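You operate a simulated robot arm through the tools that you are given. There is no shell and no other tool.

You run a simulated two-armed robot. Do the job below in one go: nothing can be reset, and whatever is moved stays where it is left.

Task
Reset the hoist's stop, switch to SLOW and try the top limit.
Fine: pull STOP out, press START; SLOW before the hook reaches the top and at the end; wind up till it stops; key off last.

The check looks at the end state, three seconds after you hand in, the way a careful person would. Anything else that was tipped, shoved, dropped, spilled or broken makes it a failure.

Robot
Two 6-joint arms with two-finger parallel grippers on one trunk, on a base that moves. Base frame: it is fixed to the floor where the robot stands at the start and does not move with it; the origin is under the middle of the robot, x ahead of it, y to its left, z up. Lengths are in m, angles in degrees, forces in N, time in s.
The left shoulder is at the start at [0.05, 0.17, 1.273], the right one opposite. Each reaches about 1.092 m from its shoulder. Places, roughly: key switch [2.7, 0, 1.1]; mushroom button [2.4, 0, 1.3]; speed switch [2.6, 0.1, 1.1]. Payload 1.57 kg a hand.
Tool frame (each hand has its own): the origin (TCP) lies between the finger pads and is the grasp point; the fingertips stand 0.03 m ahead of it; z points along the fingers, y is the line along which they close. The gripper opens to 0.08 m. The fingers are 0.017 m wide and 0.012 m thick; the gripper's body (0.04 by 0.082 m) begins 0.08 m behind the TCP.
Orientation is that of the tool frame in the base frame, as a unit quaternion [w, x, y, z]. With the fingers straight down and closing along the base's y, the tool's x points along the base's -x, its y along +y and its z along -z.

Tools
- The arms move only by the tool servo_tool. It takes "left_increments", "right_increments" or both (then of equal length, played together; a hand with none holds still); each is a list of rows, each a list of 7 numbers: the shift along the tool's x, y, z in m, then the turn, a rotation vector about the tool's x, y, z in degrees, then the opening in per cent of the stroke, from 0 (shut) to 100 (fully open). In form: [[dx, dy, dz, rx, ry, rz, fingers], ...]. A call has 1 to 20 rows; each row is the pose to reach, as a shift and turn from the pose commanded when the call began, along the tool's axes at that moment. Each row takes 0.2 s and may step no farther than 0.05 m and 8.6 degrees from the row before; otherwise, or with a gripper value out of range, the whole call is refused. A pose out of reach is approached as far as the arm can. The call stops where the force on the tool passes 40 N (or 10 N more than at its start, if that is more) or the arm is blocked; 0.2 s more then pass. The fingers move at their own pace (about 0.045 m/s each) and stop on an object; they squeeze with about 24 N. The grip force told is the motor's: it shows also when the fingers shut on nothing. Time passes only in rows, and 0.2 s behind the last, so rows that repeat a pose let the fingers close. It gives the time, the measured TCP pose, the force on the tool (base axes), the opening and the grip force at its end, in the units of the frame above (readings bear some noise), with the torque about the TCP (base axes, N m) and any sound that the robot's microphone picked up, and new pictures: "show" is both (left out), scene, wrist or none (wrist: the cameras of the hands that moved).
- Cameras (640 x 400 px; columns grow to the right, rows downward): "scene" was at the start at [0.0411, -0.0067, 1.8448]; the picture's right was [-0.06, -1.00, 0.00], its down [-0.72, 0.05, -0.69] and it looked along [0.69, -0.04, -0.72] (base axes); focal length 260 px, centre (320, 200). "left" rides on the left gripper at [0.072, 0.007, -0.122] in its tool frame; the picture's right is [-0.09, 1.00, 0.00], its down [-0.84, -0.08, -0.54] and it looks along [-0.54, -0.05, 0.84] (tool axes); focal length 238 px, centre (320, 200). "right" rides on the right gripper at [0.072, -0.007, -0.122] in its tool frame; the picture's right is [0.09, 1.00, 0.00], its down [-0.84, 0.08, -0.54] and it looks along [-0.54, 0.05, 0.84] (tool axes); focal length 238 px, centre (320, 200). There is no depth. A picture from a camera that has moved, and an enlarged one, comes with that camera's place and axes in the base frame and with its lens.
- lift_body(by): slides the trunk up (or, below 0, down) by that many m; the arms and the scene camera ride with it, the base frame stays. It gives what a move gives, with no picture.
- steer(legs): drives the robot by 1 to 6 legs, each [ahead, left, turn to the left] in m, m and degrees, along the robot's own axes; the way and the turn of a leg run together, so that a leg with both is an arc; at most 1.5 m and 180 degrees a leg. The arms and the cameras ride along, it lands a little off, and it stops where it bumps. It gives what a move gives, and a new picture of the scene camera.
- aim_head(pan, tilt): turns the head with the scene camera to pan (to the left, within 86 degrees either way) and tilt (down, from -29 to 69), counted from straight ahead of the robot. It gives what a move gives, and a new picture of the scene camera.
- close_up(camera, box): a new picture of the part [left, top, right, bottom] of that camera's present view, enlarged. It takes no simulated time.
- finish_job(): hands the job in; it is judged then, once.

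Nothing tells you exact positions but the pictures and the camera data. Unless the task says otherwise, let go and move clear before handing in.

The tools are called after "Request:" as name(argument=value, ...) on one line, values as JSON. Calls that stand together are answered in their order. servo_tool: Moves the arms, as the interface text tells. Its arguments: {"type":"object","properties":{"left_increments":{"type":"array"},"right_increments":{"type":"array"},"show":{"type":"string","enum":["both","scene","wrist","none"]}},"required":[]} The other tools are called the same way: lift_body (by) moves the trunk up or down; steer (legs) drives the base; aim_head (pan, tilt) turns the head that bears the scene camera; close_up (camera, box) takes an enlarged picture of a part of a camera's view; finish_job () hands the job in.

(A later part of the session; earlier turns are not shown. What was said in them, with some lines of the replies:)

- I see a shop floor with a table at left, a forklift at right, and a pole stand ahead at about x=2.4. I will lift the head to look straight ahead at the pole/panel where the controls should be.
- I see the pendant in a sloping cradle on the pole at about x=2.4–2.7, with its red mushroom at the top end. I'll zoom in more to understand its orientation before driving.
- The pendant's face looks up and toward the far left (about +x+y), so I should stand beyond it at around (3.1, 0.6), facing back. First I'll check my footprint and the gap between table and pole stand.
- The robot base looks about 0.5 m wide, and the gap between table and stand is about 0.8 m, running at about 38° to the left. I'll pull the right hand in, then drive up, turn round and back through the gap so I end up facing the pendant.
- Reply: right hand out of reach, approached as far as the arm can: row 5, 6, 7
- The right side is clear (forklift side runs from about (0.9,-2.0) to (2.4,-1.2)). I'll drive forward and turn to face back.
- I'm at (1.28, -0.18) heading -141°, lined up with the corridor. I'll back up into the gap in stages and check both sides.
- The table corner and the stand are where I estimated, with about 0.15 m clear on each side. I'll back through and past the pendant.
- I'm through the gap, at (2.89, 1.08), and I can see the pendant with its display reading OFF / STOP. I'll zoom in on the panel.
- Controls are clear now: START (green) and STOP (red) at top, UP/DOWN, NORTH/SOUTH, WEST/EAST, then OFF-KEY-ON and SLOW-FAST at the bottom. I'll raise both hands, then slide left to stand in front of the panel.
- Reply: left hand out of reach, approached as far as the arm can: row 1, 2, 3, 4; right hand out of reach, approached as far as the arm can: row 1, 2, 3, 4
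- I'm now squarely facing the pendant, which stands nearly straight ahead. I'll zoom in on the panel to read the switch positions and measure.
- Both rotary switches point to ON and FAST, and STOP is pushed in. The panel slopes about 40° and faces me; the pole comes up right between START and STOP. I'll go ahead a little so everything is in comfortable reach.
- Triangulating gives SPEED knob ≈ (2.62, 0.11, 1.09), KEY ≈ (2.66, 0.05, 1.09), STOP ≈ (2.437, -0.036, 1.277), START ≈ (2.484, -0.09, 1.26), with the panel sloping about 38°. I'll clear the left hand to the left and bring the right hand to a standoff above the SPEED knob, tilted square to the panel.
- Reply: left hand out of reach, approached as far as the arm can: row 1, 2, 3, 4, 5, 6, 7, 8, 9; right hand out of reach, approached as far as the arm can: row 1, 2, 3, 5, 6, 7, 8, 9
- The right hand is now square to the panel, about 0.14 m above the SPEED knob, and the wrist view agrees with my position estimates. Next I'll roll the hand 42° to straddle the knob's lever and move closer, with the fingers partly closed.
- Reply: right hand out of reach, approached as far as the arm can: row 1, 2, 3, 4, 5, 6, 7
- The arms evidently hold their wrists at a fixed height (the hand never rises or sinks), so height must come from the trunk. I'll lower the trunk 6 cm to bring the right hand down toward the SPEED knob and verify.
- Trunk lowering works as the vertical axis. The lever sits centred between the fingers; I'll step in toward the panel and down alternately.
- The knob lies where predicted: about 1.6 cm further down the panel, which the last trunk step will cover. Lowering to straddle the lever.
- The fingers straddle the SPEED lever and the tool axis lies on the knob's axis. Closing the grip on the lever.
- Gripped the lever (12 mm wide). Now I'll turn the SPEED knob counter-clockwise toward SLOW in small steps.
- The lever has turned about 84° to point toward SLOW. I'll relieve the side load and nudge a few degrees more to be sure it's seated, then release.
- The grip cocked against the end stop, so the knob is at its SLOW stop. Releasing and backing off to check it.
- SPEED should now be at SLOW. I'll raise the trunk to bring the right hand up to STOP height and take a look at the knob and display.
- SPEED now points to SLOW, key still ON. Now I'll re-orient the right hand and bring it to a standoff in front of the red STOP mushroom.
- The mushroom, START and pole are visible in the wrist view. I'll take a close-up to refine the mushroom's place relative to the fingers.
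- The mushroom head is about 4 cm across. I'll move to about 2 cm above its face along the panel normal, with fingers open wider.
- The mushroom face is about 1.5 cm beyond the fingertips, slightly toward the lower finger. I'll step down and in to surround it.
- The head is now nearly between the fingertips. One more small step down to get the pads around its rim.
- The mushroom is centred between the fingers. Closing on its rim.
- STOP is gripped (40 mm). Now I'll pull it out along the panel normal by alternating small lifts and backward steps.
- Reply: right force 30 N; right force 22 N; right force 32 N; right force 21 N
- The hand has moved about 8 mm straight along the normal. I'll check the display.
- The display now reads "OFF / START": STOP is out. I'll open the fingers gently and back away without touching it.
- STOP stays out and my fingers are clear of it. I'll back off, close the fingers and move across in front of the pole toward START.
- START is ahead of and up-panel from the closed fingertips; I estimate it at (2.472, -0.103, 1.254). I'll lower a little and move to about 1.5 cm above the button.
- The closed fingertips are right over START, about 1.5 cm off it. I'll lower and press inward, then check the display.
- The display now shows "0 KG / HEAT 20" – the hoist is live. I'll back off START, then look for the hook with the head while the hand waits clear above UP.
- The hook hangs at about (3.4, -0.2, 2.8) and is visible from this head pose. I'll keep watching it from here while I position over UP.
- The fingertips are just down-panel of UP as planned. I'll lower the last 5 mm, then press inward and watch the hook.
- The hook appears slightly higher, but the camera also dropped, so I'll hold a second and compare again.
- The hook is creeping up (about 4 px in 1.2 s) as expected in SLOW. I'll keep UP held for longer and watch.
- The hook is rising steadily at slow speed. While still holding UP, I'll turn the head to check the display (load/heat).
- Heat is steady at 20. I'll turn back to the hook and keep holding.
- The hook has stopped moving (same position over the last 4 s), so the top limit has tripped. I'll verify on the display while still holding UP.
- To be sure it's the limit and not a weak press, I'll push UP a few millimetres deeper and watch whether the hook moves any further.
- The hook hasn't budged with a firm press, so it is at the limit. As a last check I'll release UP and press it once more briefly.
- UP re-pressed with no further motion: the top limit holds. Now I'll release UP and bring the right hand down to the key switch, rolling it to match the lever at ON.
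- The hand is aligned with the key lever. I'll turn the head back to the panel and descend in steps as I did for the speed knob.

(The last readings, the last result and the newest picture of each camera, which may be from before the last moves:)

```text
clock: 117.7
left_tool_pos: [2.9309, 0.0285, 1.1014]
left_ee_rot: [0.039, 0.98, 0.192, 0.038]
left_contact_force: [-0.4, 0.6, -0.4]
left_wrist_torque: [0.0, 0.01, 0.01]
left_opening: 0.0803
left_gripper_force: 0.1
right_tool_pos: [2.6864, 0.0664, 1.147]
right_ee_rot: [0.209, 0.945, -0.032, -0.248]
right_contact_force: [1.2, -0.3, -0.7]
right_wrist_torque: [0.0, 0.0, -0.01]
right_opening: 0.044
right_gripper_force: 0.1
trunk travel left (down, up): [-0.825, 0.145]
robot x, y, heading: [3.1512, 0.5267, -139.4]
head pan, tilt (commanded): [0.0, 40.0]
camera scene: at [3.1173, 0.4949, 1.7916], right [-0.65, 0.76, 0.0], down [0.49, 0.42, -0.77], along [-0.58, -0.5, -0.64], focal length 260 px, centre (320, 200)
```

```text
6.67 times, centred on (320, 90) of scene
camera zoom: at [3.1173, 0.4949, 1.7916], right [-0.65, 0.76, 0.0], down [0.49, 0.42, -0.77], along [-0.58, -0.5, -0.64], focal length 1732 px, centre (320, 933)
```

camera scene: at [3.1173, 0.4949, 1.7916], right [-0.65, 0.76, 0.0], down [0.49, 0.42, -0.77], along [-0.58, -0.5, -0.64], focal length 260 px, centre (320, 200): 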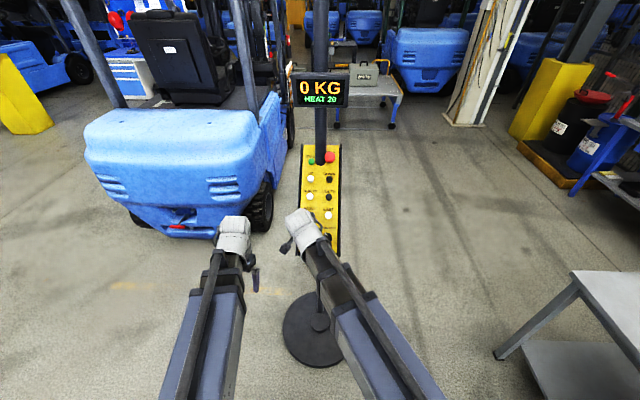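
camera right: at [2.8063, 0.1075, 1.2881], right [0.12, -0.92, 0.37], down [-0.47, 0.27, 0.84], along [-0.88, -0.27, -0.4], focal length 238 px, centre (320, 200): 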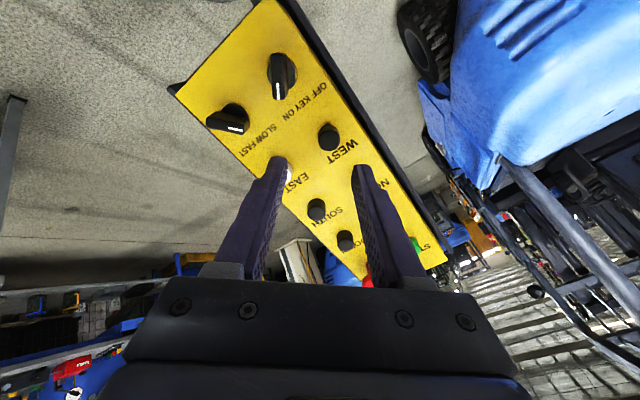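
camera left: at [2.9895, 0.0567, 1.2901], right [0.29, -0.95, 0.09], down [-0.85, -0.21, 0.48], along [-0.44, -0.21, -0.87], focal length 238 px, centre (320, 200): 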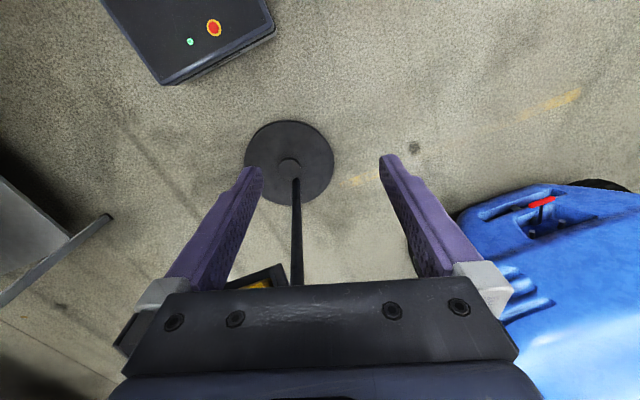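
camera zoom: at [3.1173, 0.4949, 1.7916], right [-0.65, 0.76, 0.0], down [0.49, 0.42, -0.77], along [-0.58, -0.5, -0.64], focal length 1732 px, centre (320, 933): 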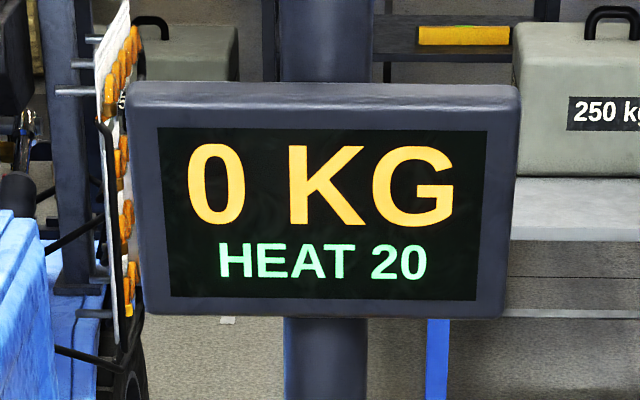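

Key lever alignment is good and the SPEED knob is out of the fingers' way. Stepping in and down.

Request:
servo_tool(right_increments=[[-0.0055, 0.0066, 0.0066, 0, 0, 0, 55]], show="none")

Request:
lift_body(by=-0.024)

Request:
servo_tool(right_increments=[[-0.0055, 0.0066, 0.0066, 0, 0, 0, 55]], show="none")

Request:
close_up(camera="right", box=[200, 60, 440, 210])

```text
clock: 118.1
left_tool_pos: [2.931, 0.0277, 1.1007]
left_ee_rot: [0.04, 0.98, 0.192, 0.038]
left_contact_force: [0.1, -1.2, -0.9]
left_wrist_torque: [-0.01, 0.01, -0.02]
left_opening: 0.0802
left_gripper_force: 0.1
right_tool_pos: [2.6774, 0.0593, 1.1465]
right_ee_rot: [0.208, 0.946, -0.033, -0.248]
right_contact_force: [-0.1, 0.7, -0.1]
right_wrist_torque: [-0.02, 0.03, -0.03]
right_opening: 0.0442
right_gripper_force: 0.1
trunk travel left (down, up): [-0.825, 0.145]
robot x, y, heading: [3.1524, 0.5275, -139.2]
head pan, tilt (commanded): [0.0, 40.0]
```

```text
clock: 118.8
left_tool_pos: [2.93, 0.0293, 1.0776]
left_ee_rot: [0.04, 0.98, 0.191, 0.037]
left_contact_force: [0.2, -0.1, -0.2]
left_wrist_torque: [0.01, -0.03, -0.03]
left_opening: 0.0798
left_gripper_force: 0.0
right_tool_pos: [2.6772, 0.0595, 1.1214]
right_ee_rot: [0.21, 0.945, -0.032, -0.248]
right_contact_force: [-0.4, 0.1, 0.9]
right_wrist_torque: [0.01, 0.01, -0.03]
right_opening: 0.0442
right_gripper_force: 0.1
trunk travel left (down, up): [-0.801, 0.169]
robot x, y, heading: [3.1537, 0.5279, -139.6]
head pan, tilt (commanded): [0.0, 40.0]
```

```text
clock: 119.2
left_tool_pos: [2.9297, 0.0285, 1.0758]
left_ee_rot: [0.039, 0.98, 0.191, 0.039]
left_contact_force: [0.2, -0.4, 0.2]
left_wrist_torque: [-0.01, 0.01, -0.03]
left_opening: 0.08
left_gripper_force: 0.0
right_tool_pos: [2.6687, 0.0509, 1.1223]
right_ee_rot: [0.208, 0.945, -0.033, -0.249]
right_contact_force: [-0.3, 0.9, -0.3]
right_wrist_torque: [-0.02, -0.02, -0.01]
right_opening: 0.0441
right_gripper_force: 0.0
trunk travel left (down, up): [-0.801, 0.169]
robot x, y, heading: [3.1481, 0.5288, -139.2]
head pan, tilt (commanded): [0.0, 40.0]
```

```text
2.67 times, centred on (320, 135) of right
camera zoom: at [2.7883, 0.0924, 1.184], right [0.12, -0.92, 0.37], down [-0.47, 0.27, 0.84], along [-0.88, -0.27, -0.4], focal length 636 px, centre (320, 373)
```

zoom: 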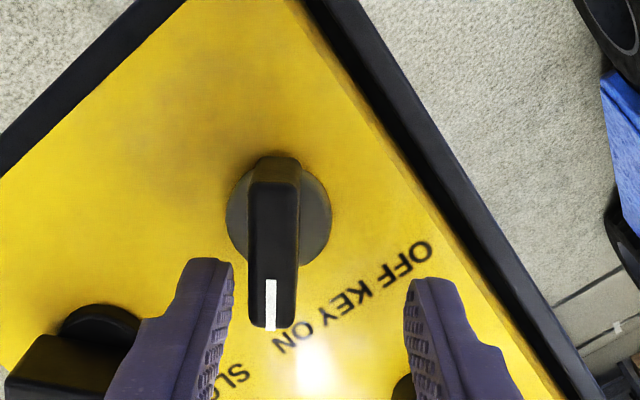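

Matches the speed-knob approach geometry. Lowering the last step to straddle the key lever.

Request:
lift_body(by=-0.024)

Request:
close_up(camera="right", box=[200, 60, 440, 210])

```text
clock: 119.9
left_tool_pos: [2.9303, 0.0283, 1.0528]
left_ee_rot: [0.04, 0.98, 0.192, 0.038]
left_contact_force: [0.7, 0.4, 0.2]
left_wrist_torque: [-0.03, -0.03, -0.02]
left_opening: 0.08
left_gripper_force: 0.0
right_tool_pos: [2.6681, 0.0513, 1.0987]
right_ee_rot: [0.209, 0.945, -0.032, -0.249]
right_contact_force: [0.5, -1.2, -0.4]
right_wrist_torque: [-0.02, 0.0, 0.0]
right_opening: 0.0441
right_gripper_force: 0.0
trunk travel left (down, up): [-0.777, 0.193]
robot x, y, heading: [3.1535, 0.5255, -139.4]
head pan, tilt (commanded): [0.0, 40.0]
```

```text
2.67 times, centred on (320, 135) of right
camera zoom: at [2.7884, 0.093, 1.1602], right [0.12, -0.92, 0.37], down [-0.47, 0.27, 0.84], along [-0.88, -0.27, -0.4], focal length 636 px, centre (320, 373)
```

zoom: 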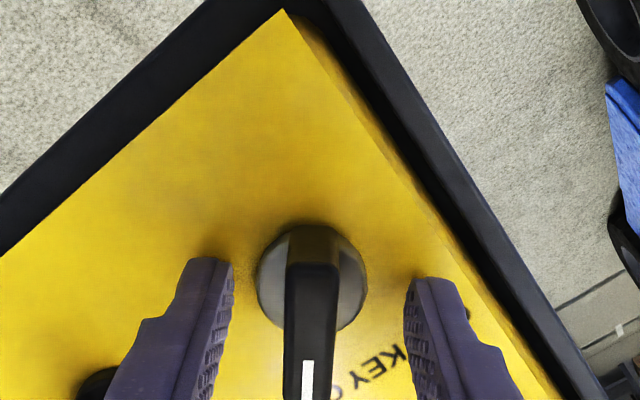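

The lever is nearly centred; I'll shift 2 mm to align axes and close the grip.

Request:
servo_tool(right_increments=[[-0.0004, -0.002, -0.0008, 0, 0, 0, 55], [-0.0004, -0.002, -0.0008, 0, 0, 0, 0], [-0.0004, -0.002, -0.0008, 0, 0, 0, 0], [-0.0004, -0.002, -0.0008, 0, 0, 0, 0], [-0.0004, -0.002, -0.0008, 0, 0, 0, 0]], show="none")

Request:
close_up(camera="right", box=[200, 60, 440, 210])

```text
clock: 121.1
left_tool_pos: [2.9314, 0.0282, 1.0528]
left_ee_rot: [0.039, 0.98, 0.193, 0.038]
left_contact_force: [0.0, -0.6, -0.9]
left_wrist_torque: [0.01, -0.02, 0.0]
left_opening: 0.0801
left_gripper_force: 0.0
right_tool_pos: [2.668, 0.0559, 1.0984]
right_ee_rot: [0.208, 0.945, -0.032, -0.249]
right_contact_force: [0.0, -0.8, -0.8]
right_wrist_torque: [-0.32, 0.21, 0.5]
right_opening: 0.0124
right_gripper_force: 24.0
trunk travel left (down, up): [-0.777, 0.193]
robot x, y, heading: [3.1505, 0.5265, -139.6]
head pan, tilt (commanded): [0.0, 40.0]
```

```text
2.67 times, centred on (320, 135) of right
camera zoom: at [2.7883, 0.0956, 1.1601], right [0.12, -0.92, 0.37], down [-0.47, 0.27, 0.84], along [-0.88, -0.27, -0.4], focal length 636 px, centre (320, 373)
```

zoom: 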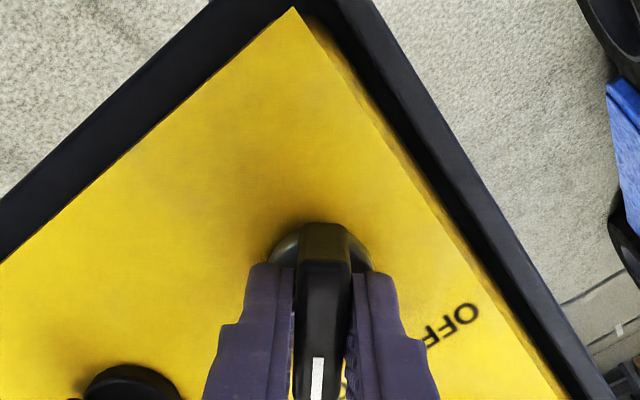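

A clean grip with no side load. Turning the key counter-clockwise to OFF.

Request:
servo_tool(right_increments=[[0, 0, 0, 0, 0, -7, 0], [0, 0, 0, 0, 0, -14, 0], [0, 0, 0, 0, 0, -21, 0], [0, 0, 0, 0, 0, -28, 0], [0, 0, 0, 0, 0, -35, 0], [0, 0, 0, 0, 0, -42, 0], [0, 0, 0, 0, 0, -49, 0], [0, 0, 0, 0, 0, -56, 0], [0, 0, 0, 0, 0, -63, 0], [0, 0, 0, 0, 0, -70, 0], [0, 0, 0, 0, 0, -77, 0], [0, 0, 0, 0, 0, -84, 0], [0, 0, 0, 0, 0, -84, 0]])

Request:
close_up(camera="scene", box=[272, 60, 368, 120])

```text
clock: 123.9
left_tool_pos: [2.9322, 0.0301, 1.054]
left_ee_rot: [0.04, 0.98, 0.192, 0.038]
left_contact_force: [-0.1, -1.2, -0.2]
left_wrist_torque: [-0.02, 0.0, 0.0]
left_opening: 0.0801
left_gripper_force: 0.0
right_tool_pos: [2.6686, 0.054, 1.0988]
right_ee_rot: [-0.011, 0.724, 0.609, -0.323]
right_contact_force: [9.5, 7.5, 0.1]
right_wrist_torque: [0.24, -0.55, -0.43]
right_opening: 0.0123
right_gripper_force: 24.2
trunk travel left (down, up): [-0.777, 0.193]
robot x, y, heading: [3.1475, 0.5296, -139.5]
head pan, tilt (commanded): [0.0, 40.0]
camera scene: at [3.1182, 0.4957, 1.7436], right [-0.65, 0.76, 0.0], down [0.49, 0.42, -0.77], along [-0.58, -0.5, -0.64], focal length 260 px, centre (320, 200)
camera right: at [2.7233, 0.1666, 1.166], right [0.88, -0.18, -0.45], down [0.29, -0.56, 0.78], along [-0.39, -0.81, -0.44], focal length 238 px, centre (320, 200)
```

scene: 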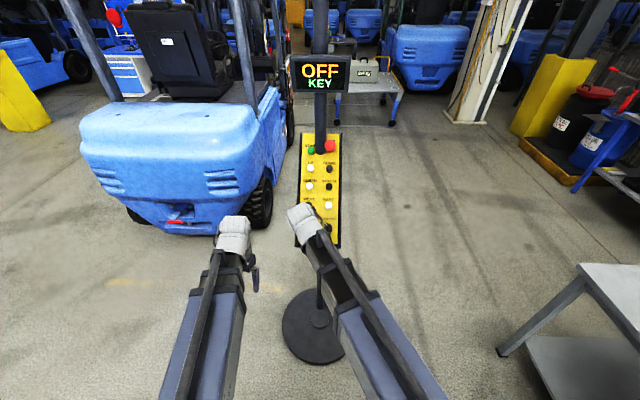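
right: 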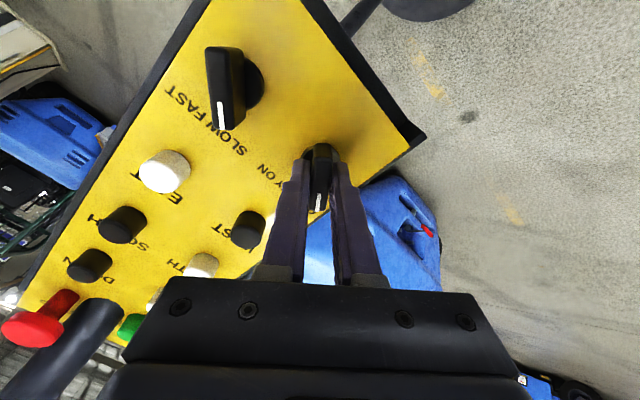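

```text
6.67 times, centred on (320, 90) of scene
camera zoom: at [3.1182, 0.4957, 1.7436], right [-0.65, 0.76, 0.0], down [0.49, 0.42, -0.77], along [-0.58, -0.5, -0.64], focal length 1732 px, centre (320, 933)
```

zoom: 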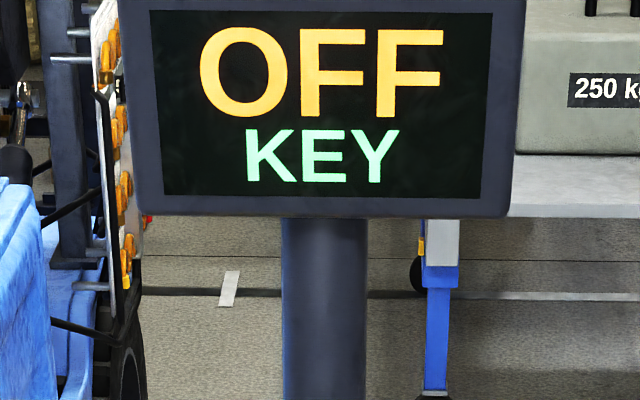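

The display shows "OFF / KEY". I'll nudge it fully to its stop, then open and back off.

Request:
servo_tool(right_increments=[[0, 0, 0, 0, 0, -3, 0], [0, 0, 0, 0, 0, -5, 0], [0, 0, 0, 0, 0, -2, 0], [0, 0, 0, 0, 0, -2, 30], [0, 0, 0, 0, 0, -2, 60], [0, 0, 0, 0, 0, -2, 60], [0, 0, 0, 0, 0, -2, 60]], show="wrist")

Request:
lift_body(by=0.02)

Request:
close_up(camera="right", box=[160, 20, 480, 220])

```text
clock: 125.5
left_tool_pos: [2.9314, 0.0283, 1.0545]
left_ee_rot: [0.04, 0.98, 0.193, 0.037]
left_contact_force: [-0.1, 0.9, 0.9]
left_wrist_torque: [-0.02, 0.0, -0.02]
left_opening: 0.0799
left_gripper_force: 0.0
right_tool_pos: [2.6691, 0.0525, 1.0985]
right_ee_rot: [-0.017, 0.714, 0.62, -0.324]
right_contact_force: [0.3, -0.9, 0.2]
right_wrist_torque: [-0.01, -0.02, 0.0]
right_opening: 0.0481
right_gripper_force: 0.1
trunk travel left (down, up): [-0.777, 0.193]
robot x, y, heading: [3.1509, 0.5276, -139.3]
head pan, tilt (commanded): [0.0, 40.0]
camera right: at [2.7212, 0.1667, 1.1667], right [0.87, -0.15, -0.46], down [0.31, -0.56, 0.76], along [-0.37, -0.81, -0.45], focal length 238 px, centre (320, 200)
```

right: 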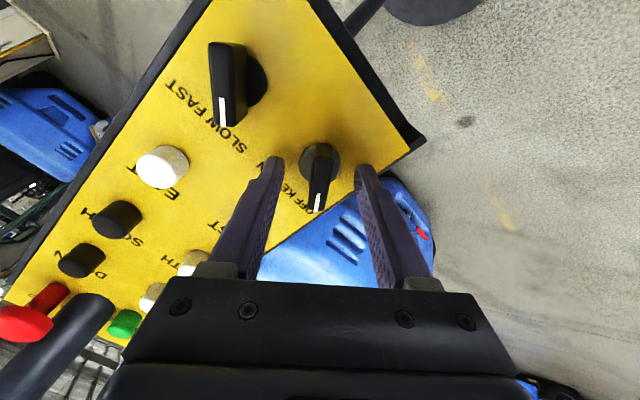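

```text
clock: 126.2
left_tool_pos: [2.9312, 0.0276, 1.0724]
left_ee_rot: [0.039, 0.98, 0.192, 0.039]
left_contact_force: [0.0, 0.0, 0.6]
left_wrist_torque: [0.04, 0.01, 0.02]
left_opening: 0.08
left_gripper_force: 0.0
right_tool_pos: [2.6687, 0.0543, 1.118]
right_ee_rot: [-0.016, 0.714, 0.62, -0.324]
right_contact_force: [0.7, 0.4, -0.1]
right_wrist_torque: [-0.03, 0.0, -0.04]
right_opening: 0.0481
right_gripper_force: 0.0
trunk travel left (down, up): [-0.797, 0.173]
robot x, y, heading: [3.1492, 0.5267, -139.3]
head pan, tilt (commanded): [0.0, 40.0]
```

```text
2.00 times, centred on (320, 120) of right
camera zoom: at [2.7212, 0.1667, 1.1867], right [0.87, -0.14, -0.46], down [0.31, -0.56, 0.76], along [-0.37, -0.81, -0.45], focal length 477 px, centre (320, 360)
```

zoom: 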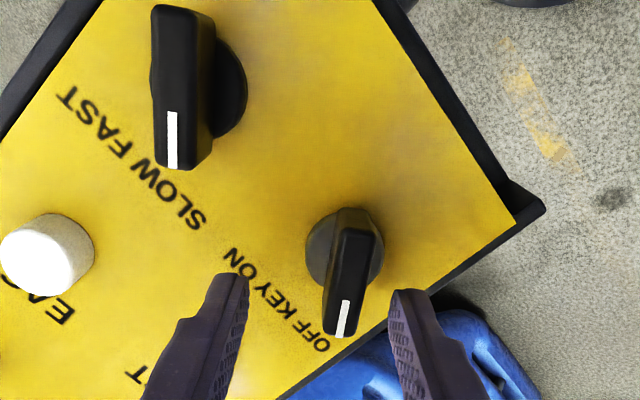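

Key points to OFF and SPEED to SLOW. I'll raise the hand clear, back the robot away and take a final overall look.

Request:
lift_body(by=0.07)

Request:
steer(legs=[[-0.2, 0, 0]])

Request:
close_up(camera="scene", box=[256, 60, 384, 140])

Request:
close_up(camera="scene", box=[256, 130, 384, 210])

```text
clock: 127.3
left_tool_pos: [2.9306, 0.0297, 1.1445]
left_ee_rot: [0.04, 0.98, 0.191, 0.039]
left_contact_force: [0.9, 0.1, 0.4]
left_wrist_torque: [-0.02, 0.0, -0.02]
left_opening: 0.08
left_gripper_force: 0.1
right_tool_pos: [2.6675, 0.0537, 1.1886]
right_ee_rot: [-0.017, 0.714, 0.62, -0.324]
right_contact_force: [0.1, 0.5, -0.2]
right_wrist_torque: [0.01, -0.02, 0.0]
right_opening: 0.048
right_gripper_force: 0.1
trunk travel left (down, up): [-0.867, 0.103]
robot x, y, heading: [3.1525, 0.5277, -139.4]
head pan, tilt (commanded): [0.0, 40.0]
```

```text
clock: 128.9
left_tool_pos: [3.0877, 0.1589, 1.1439]
left_ee_rot: [0.04, 0.979, 0.195, 0.038]
left_contact_force: [-0.4, 0.7, 0.1]
left_wrist_torque: [-0.03, 0.04, 0.02]
left_opening: 0.08
left_gripper_force: 0.1
right_tool_pos: [2.825, 0.1833, 1.1894]
right_ee_rot: [-0.015, 0.712, 0.623, -0.324]
right_contact_force: [0.2, 0.4, 0.7]
right_wrist_torque: [-0.02, 0.0, 0.01]
right_opening: 0.0481
right_gripper_force: 0.0
trunk travel left (down, up): [-0.867, 0.103]
robot x, y, heading: [3.3036, 0.6568, -139.0]
head pan, tilt (commanded): [0.0, 40.0]
camera scene: at [3.2716, 0.6277, 1.8336], right [-0.66, 0.75, 0.0], down [0.48, 0.42, -0.77], along [-0.58, -0.5, -0.64], focal length 260 px, centre (320, 200)
```

scene: 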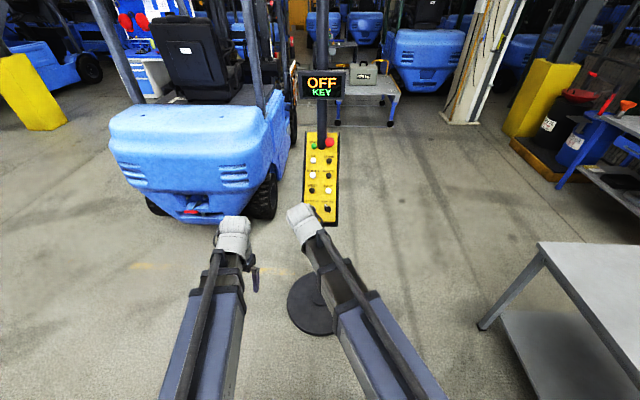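

```text
5.00 times, centred on (320, 100) of scene
camera zoom: at [3.2716, 0.6277, 1.8336], right [-0.66, 0.75, 0.0], down [0.48, 0.42, -0.77], along [-0.58, -0.5, -0.64], focal length 1299 px, centre (320, 700)
```

zoom: 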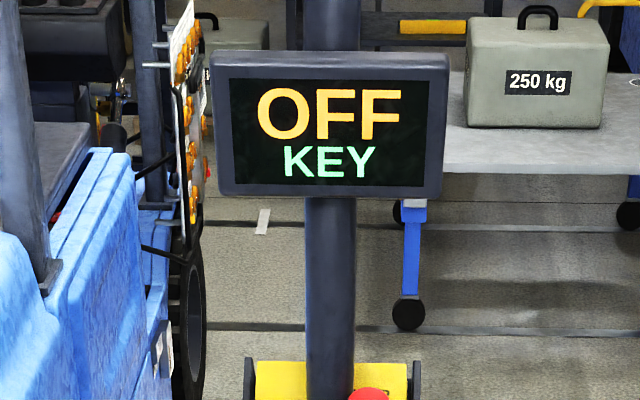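

```text
5.00 times, centred on (320, 170) of scene
camera zoom: at [3.2716, 0.6277, 1.8336], right [-0.66, 0.75, 0.0], down [0.48, 0.42, -0.77], along [-0.58, -0.5, -0.64], focal length 1299 px, centre (320, 350)
```

zoom: 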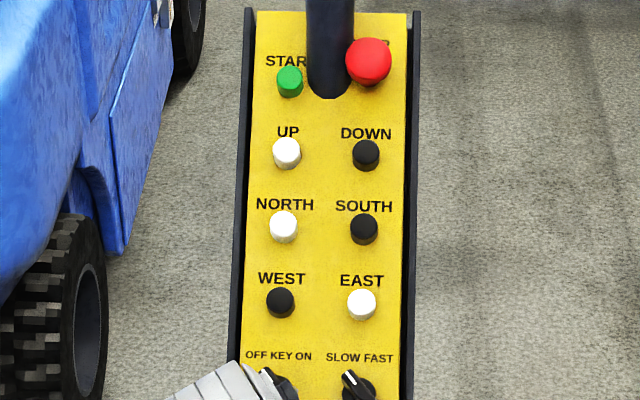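

STOP is out, SPEED points to SLOW and the display says OFF / KEY; the stand is undisturbed. A last look at the hook before handing in.

Request:
aim_head(pan=86, tilt=-29)

Request:
close_up(camera="right", box=[160, 20, 480, 220])

```text
clock: 130.5
left_tool_pos: [3.0869, 0.1596, 1.1431]
left_ee_rot: [0.039, 0.979, 0.195, 0.039]
left_contact_force: [-0.3, -0.7, 0.5]
left_wrist_torque: [0.0, 0.03, -0.01]
left_opening: 0.0799
left_gripper_force: 0.1
right_tool_pos: [2.8242, 0.1821, 1.1884]
right_ee_rot: [-0.016, 0.712, 0.623, -0.323]
right_contact_force: [0.6, -0.3, -0.2]
right_wrist_torque: [-0.04, 0.01, 0.01]
right_opening: 0.0479
right_gripper_force: 0.0
trunk travel left (down, up): [-0.867, 0.103]
robot x, y, heading: [3.302, 0.6593, -138.7]
head pan, tilt (commanded): [85.9, -28.6]
camera scene: at [3.3745, 0.6286, 1.9373], right [-0.8, -0.6, 0.0], down [0.29, -0.38, -0.88], along [0.53, -0.7, 0.48], focal length 260 px, centre (320, 200)
```

scene: 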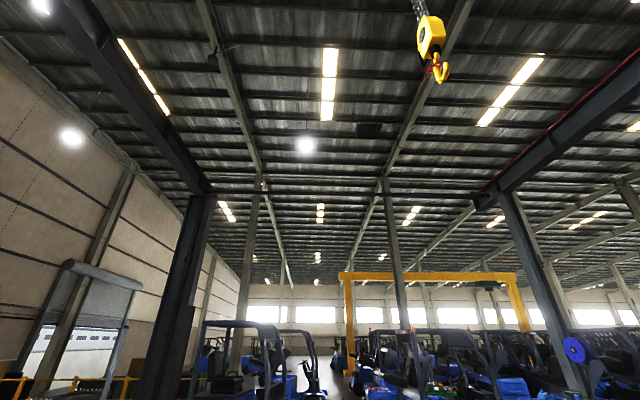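

```text
2.00 times, centred on (320, 120) of right
camera zoom: at [2.8763, 0.2958, 1.2567], right [0.87, -0.14, -0.46], down [0.32, -0.56, 0.76], along [-0.37, -0.82, -0.45], focal length 477 px, centre (320, 360)
```

zoom: 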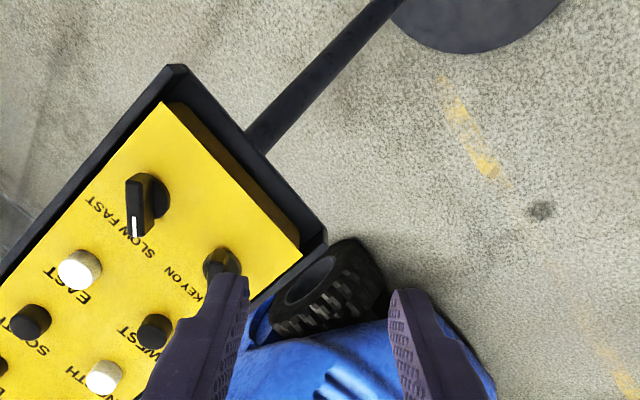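

The hook is up and still, STOP is out, SPEED is at SLOW, the key is OFF, and both hands are clear of the pendant. Handing in.

Request:
finish_job()

```text
The job is handed in.
```

The job is done and handed in: the hoist's stop is reset, the speed is set to SLOW, the top limit was tried, and the key was turned off last.

1. **Speed:** I turned the switch from FAST to SLOW first, so it was on SLOW before the hook moved and it is still there.
2. **STOP and START:** I pulled STOP out and pressed START. The display changed to "0 KG / HEAT 20".
3. **Top limit:** I held UP until the hook stopped rising, about 0.2 m above where it started. Pressing harder, then releasing and pressing again, moved it no further. The display showed no limit message, so that is how I judged it had reached the limit.
4. **Key:** I turned the key to OFF last. The display now reads "OFF / KEY".

I saw nothing else moved or bumped. Both hands were let go and the robot backed off about 0.2 m before handing in.
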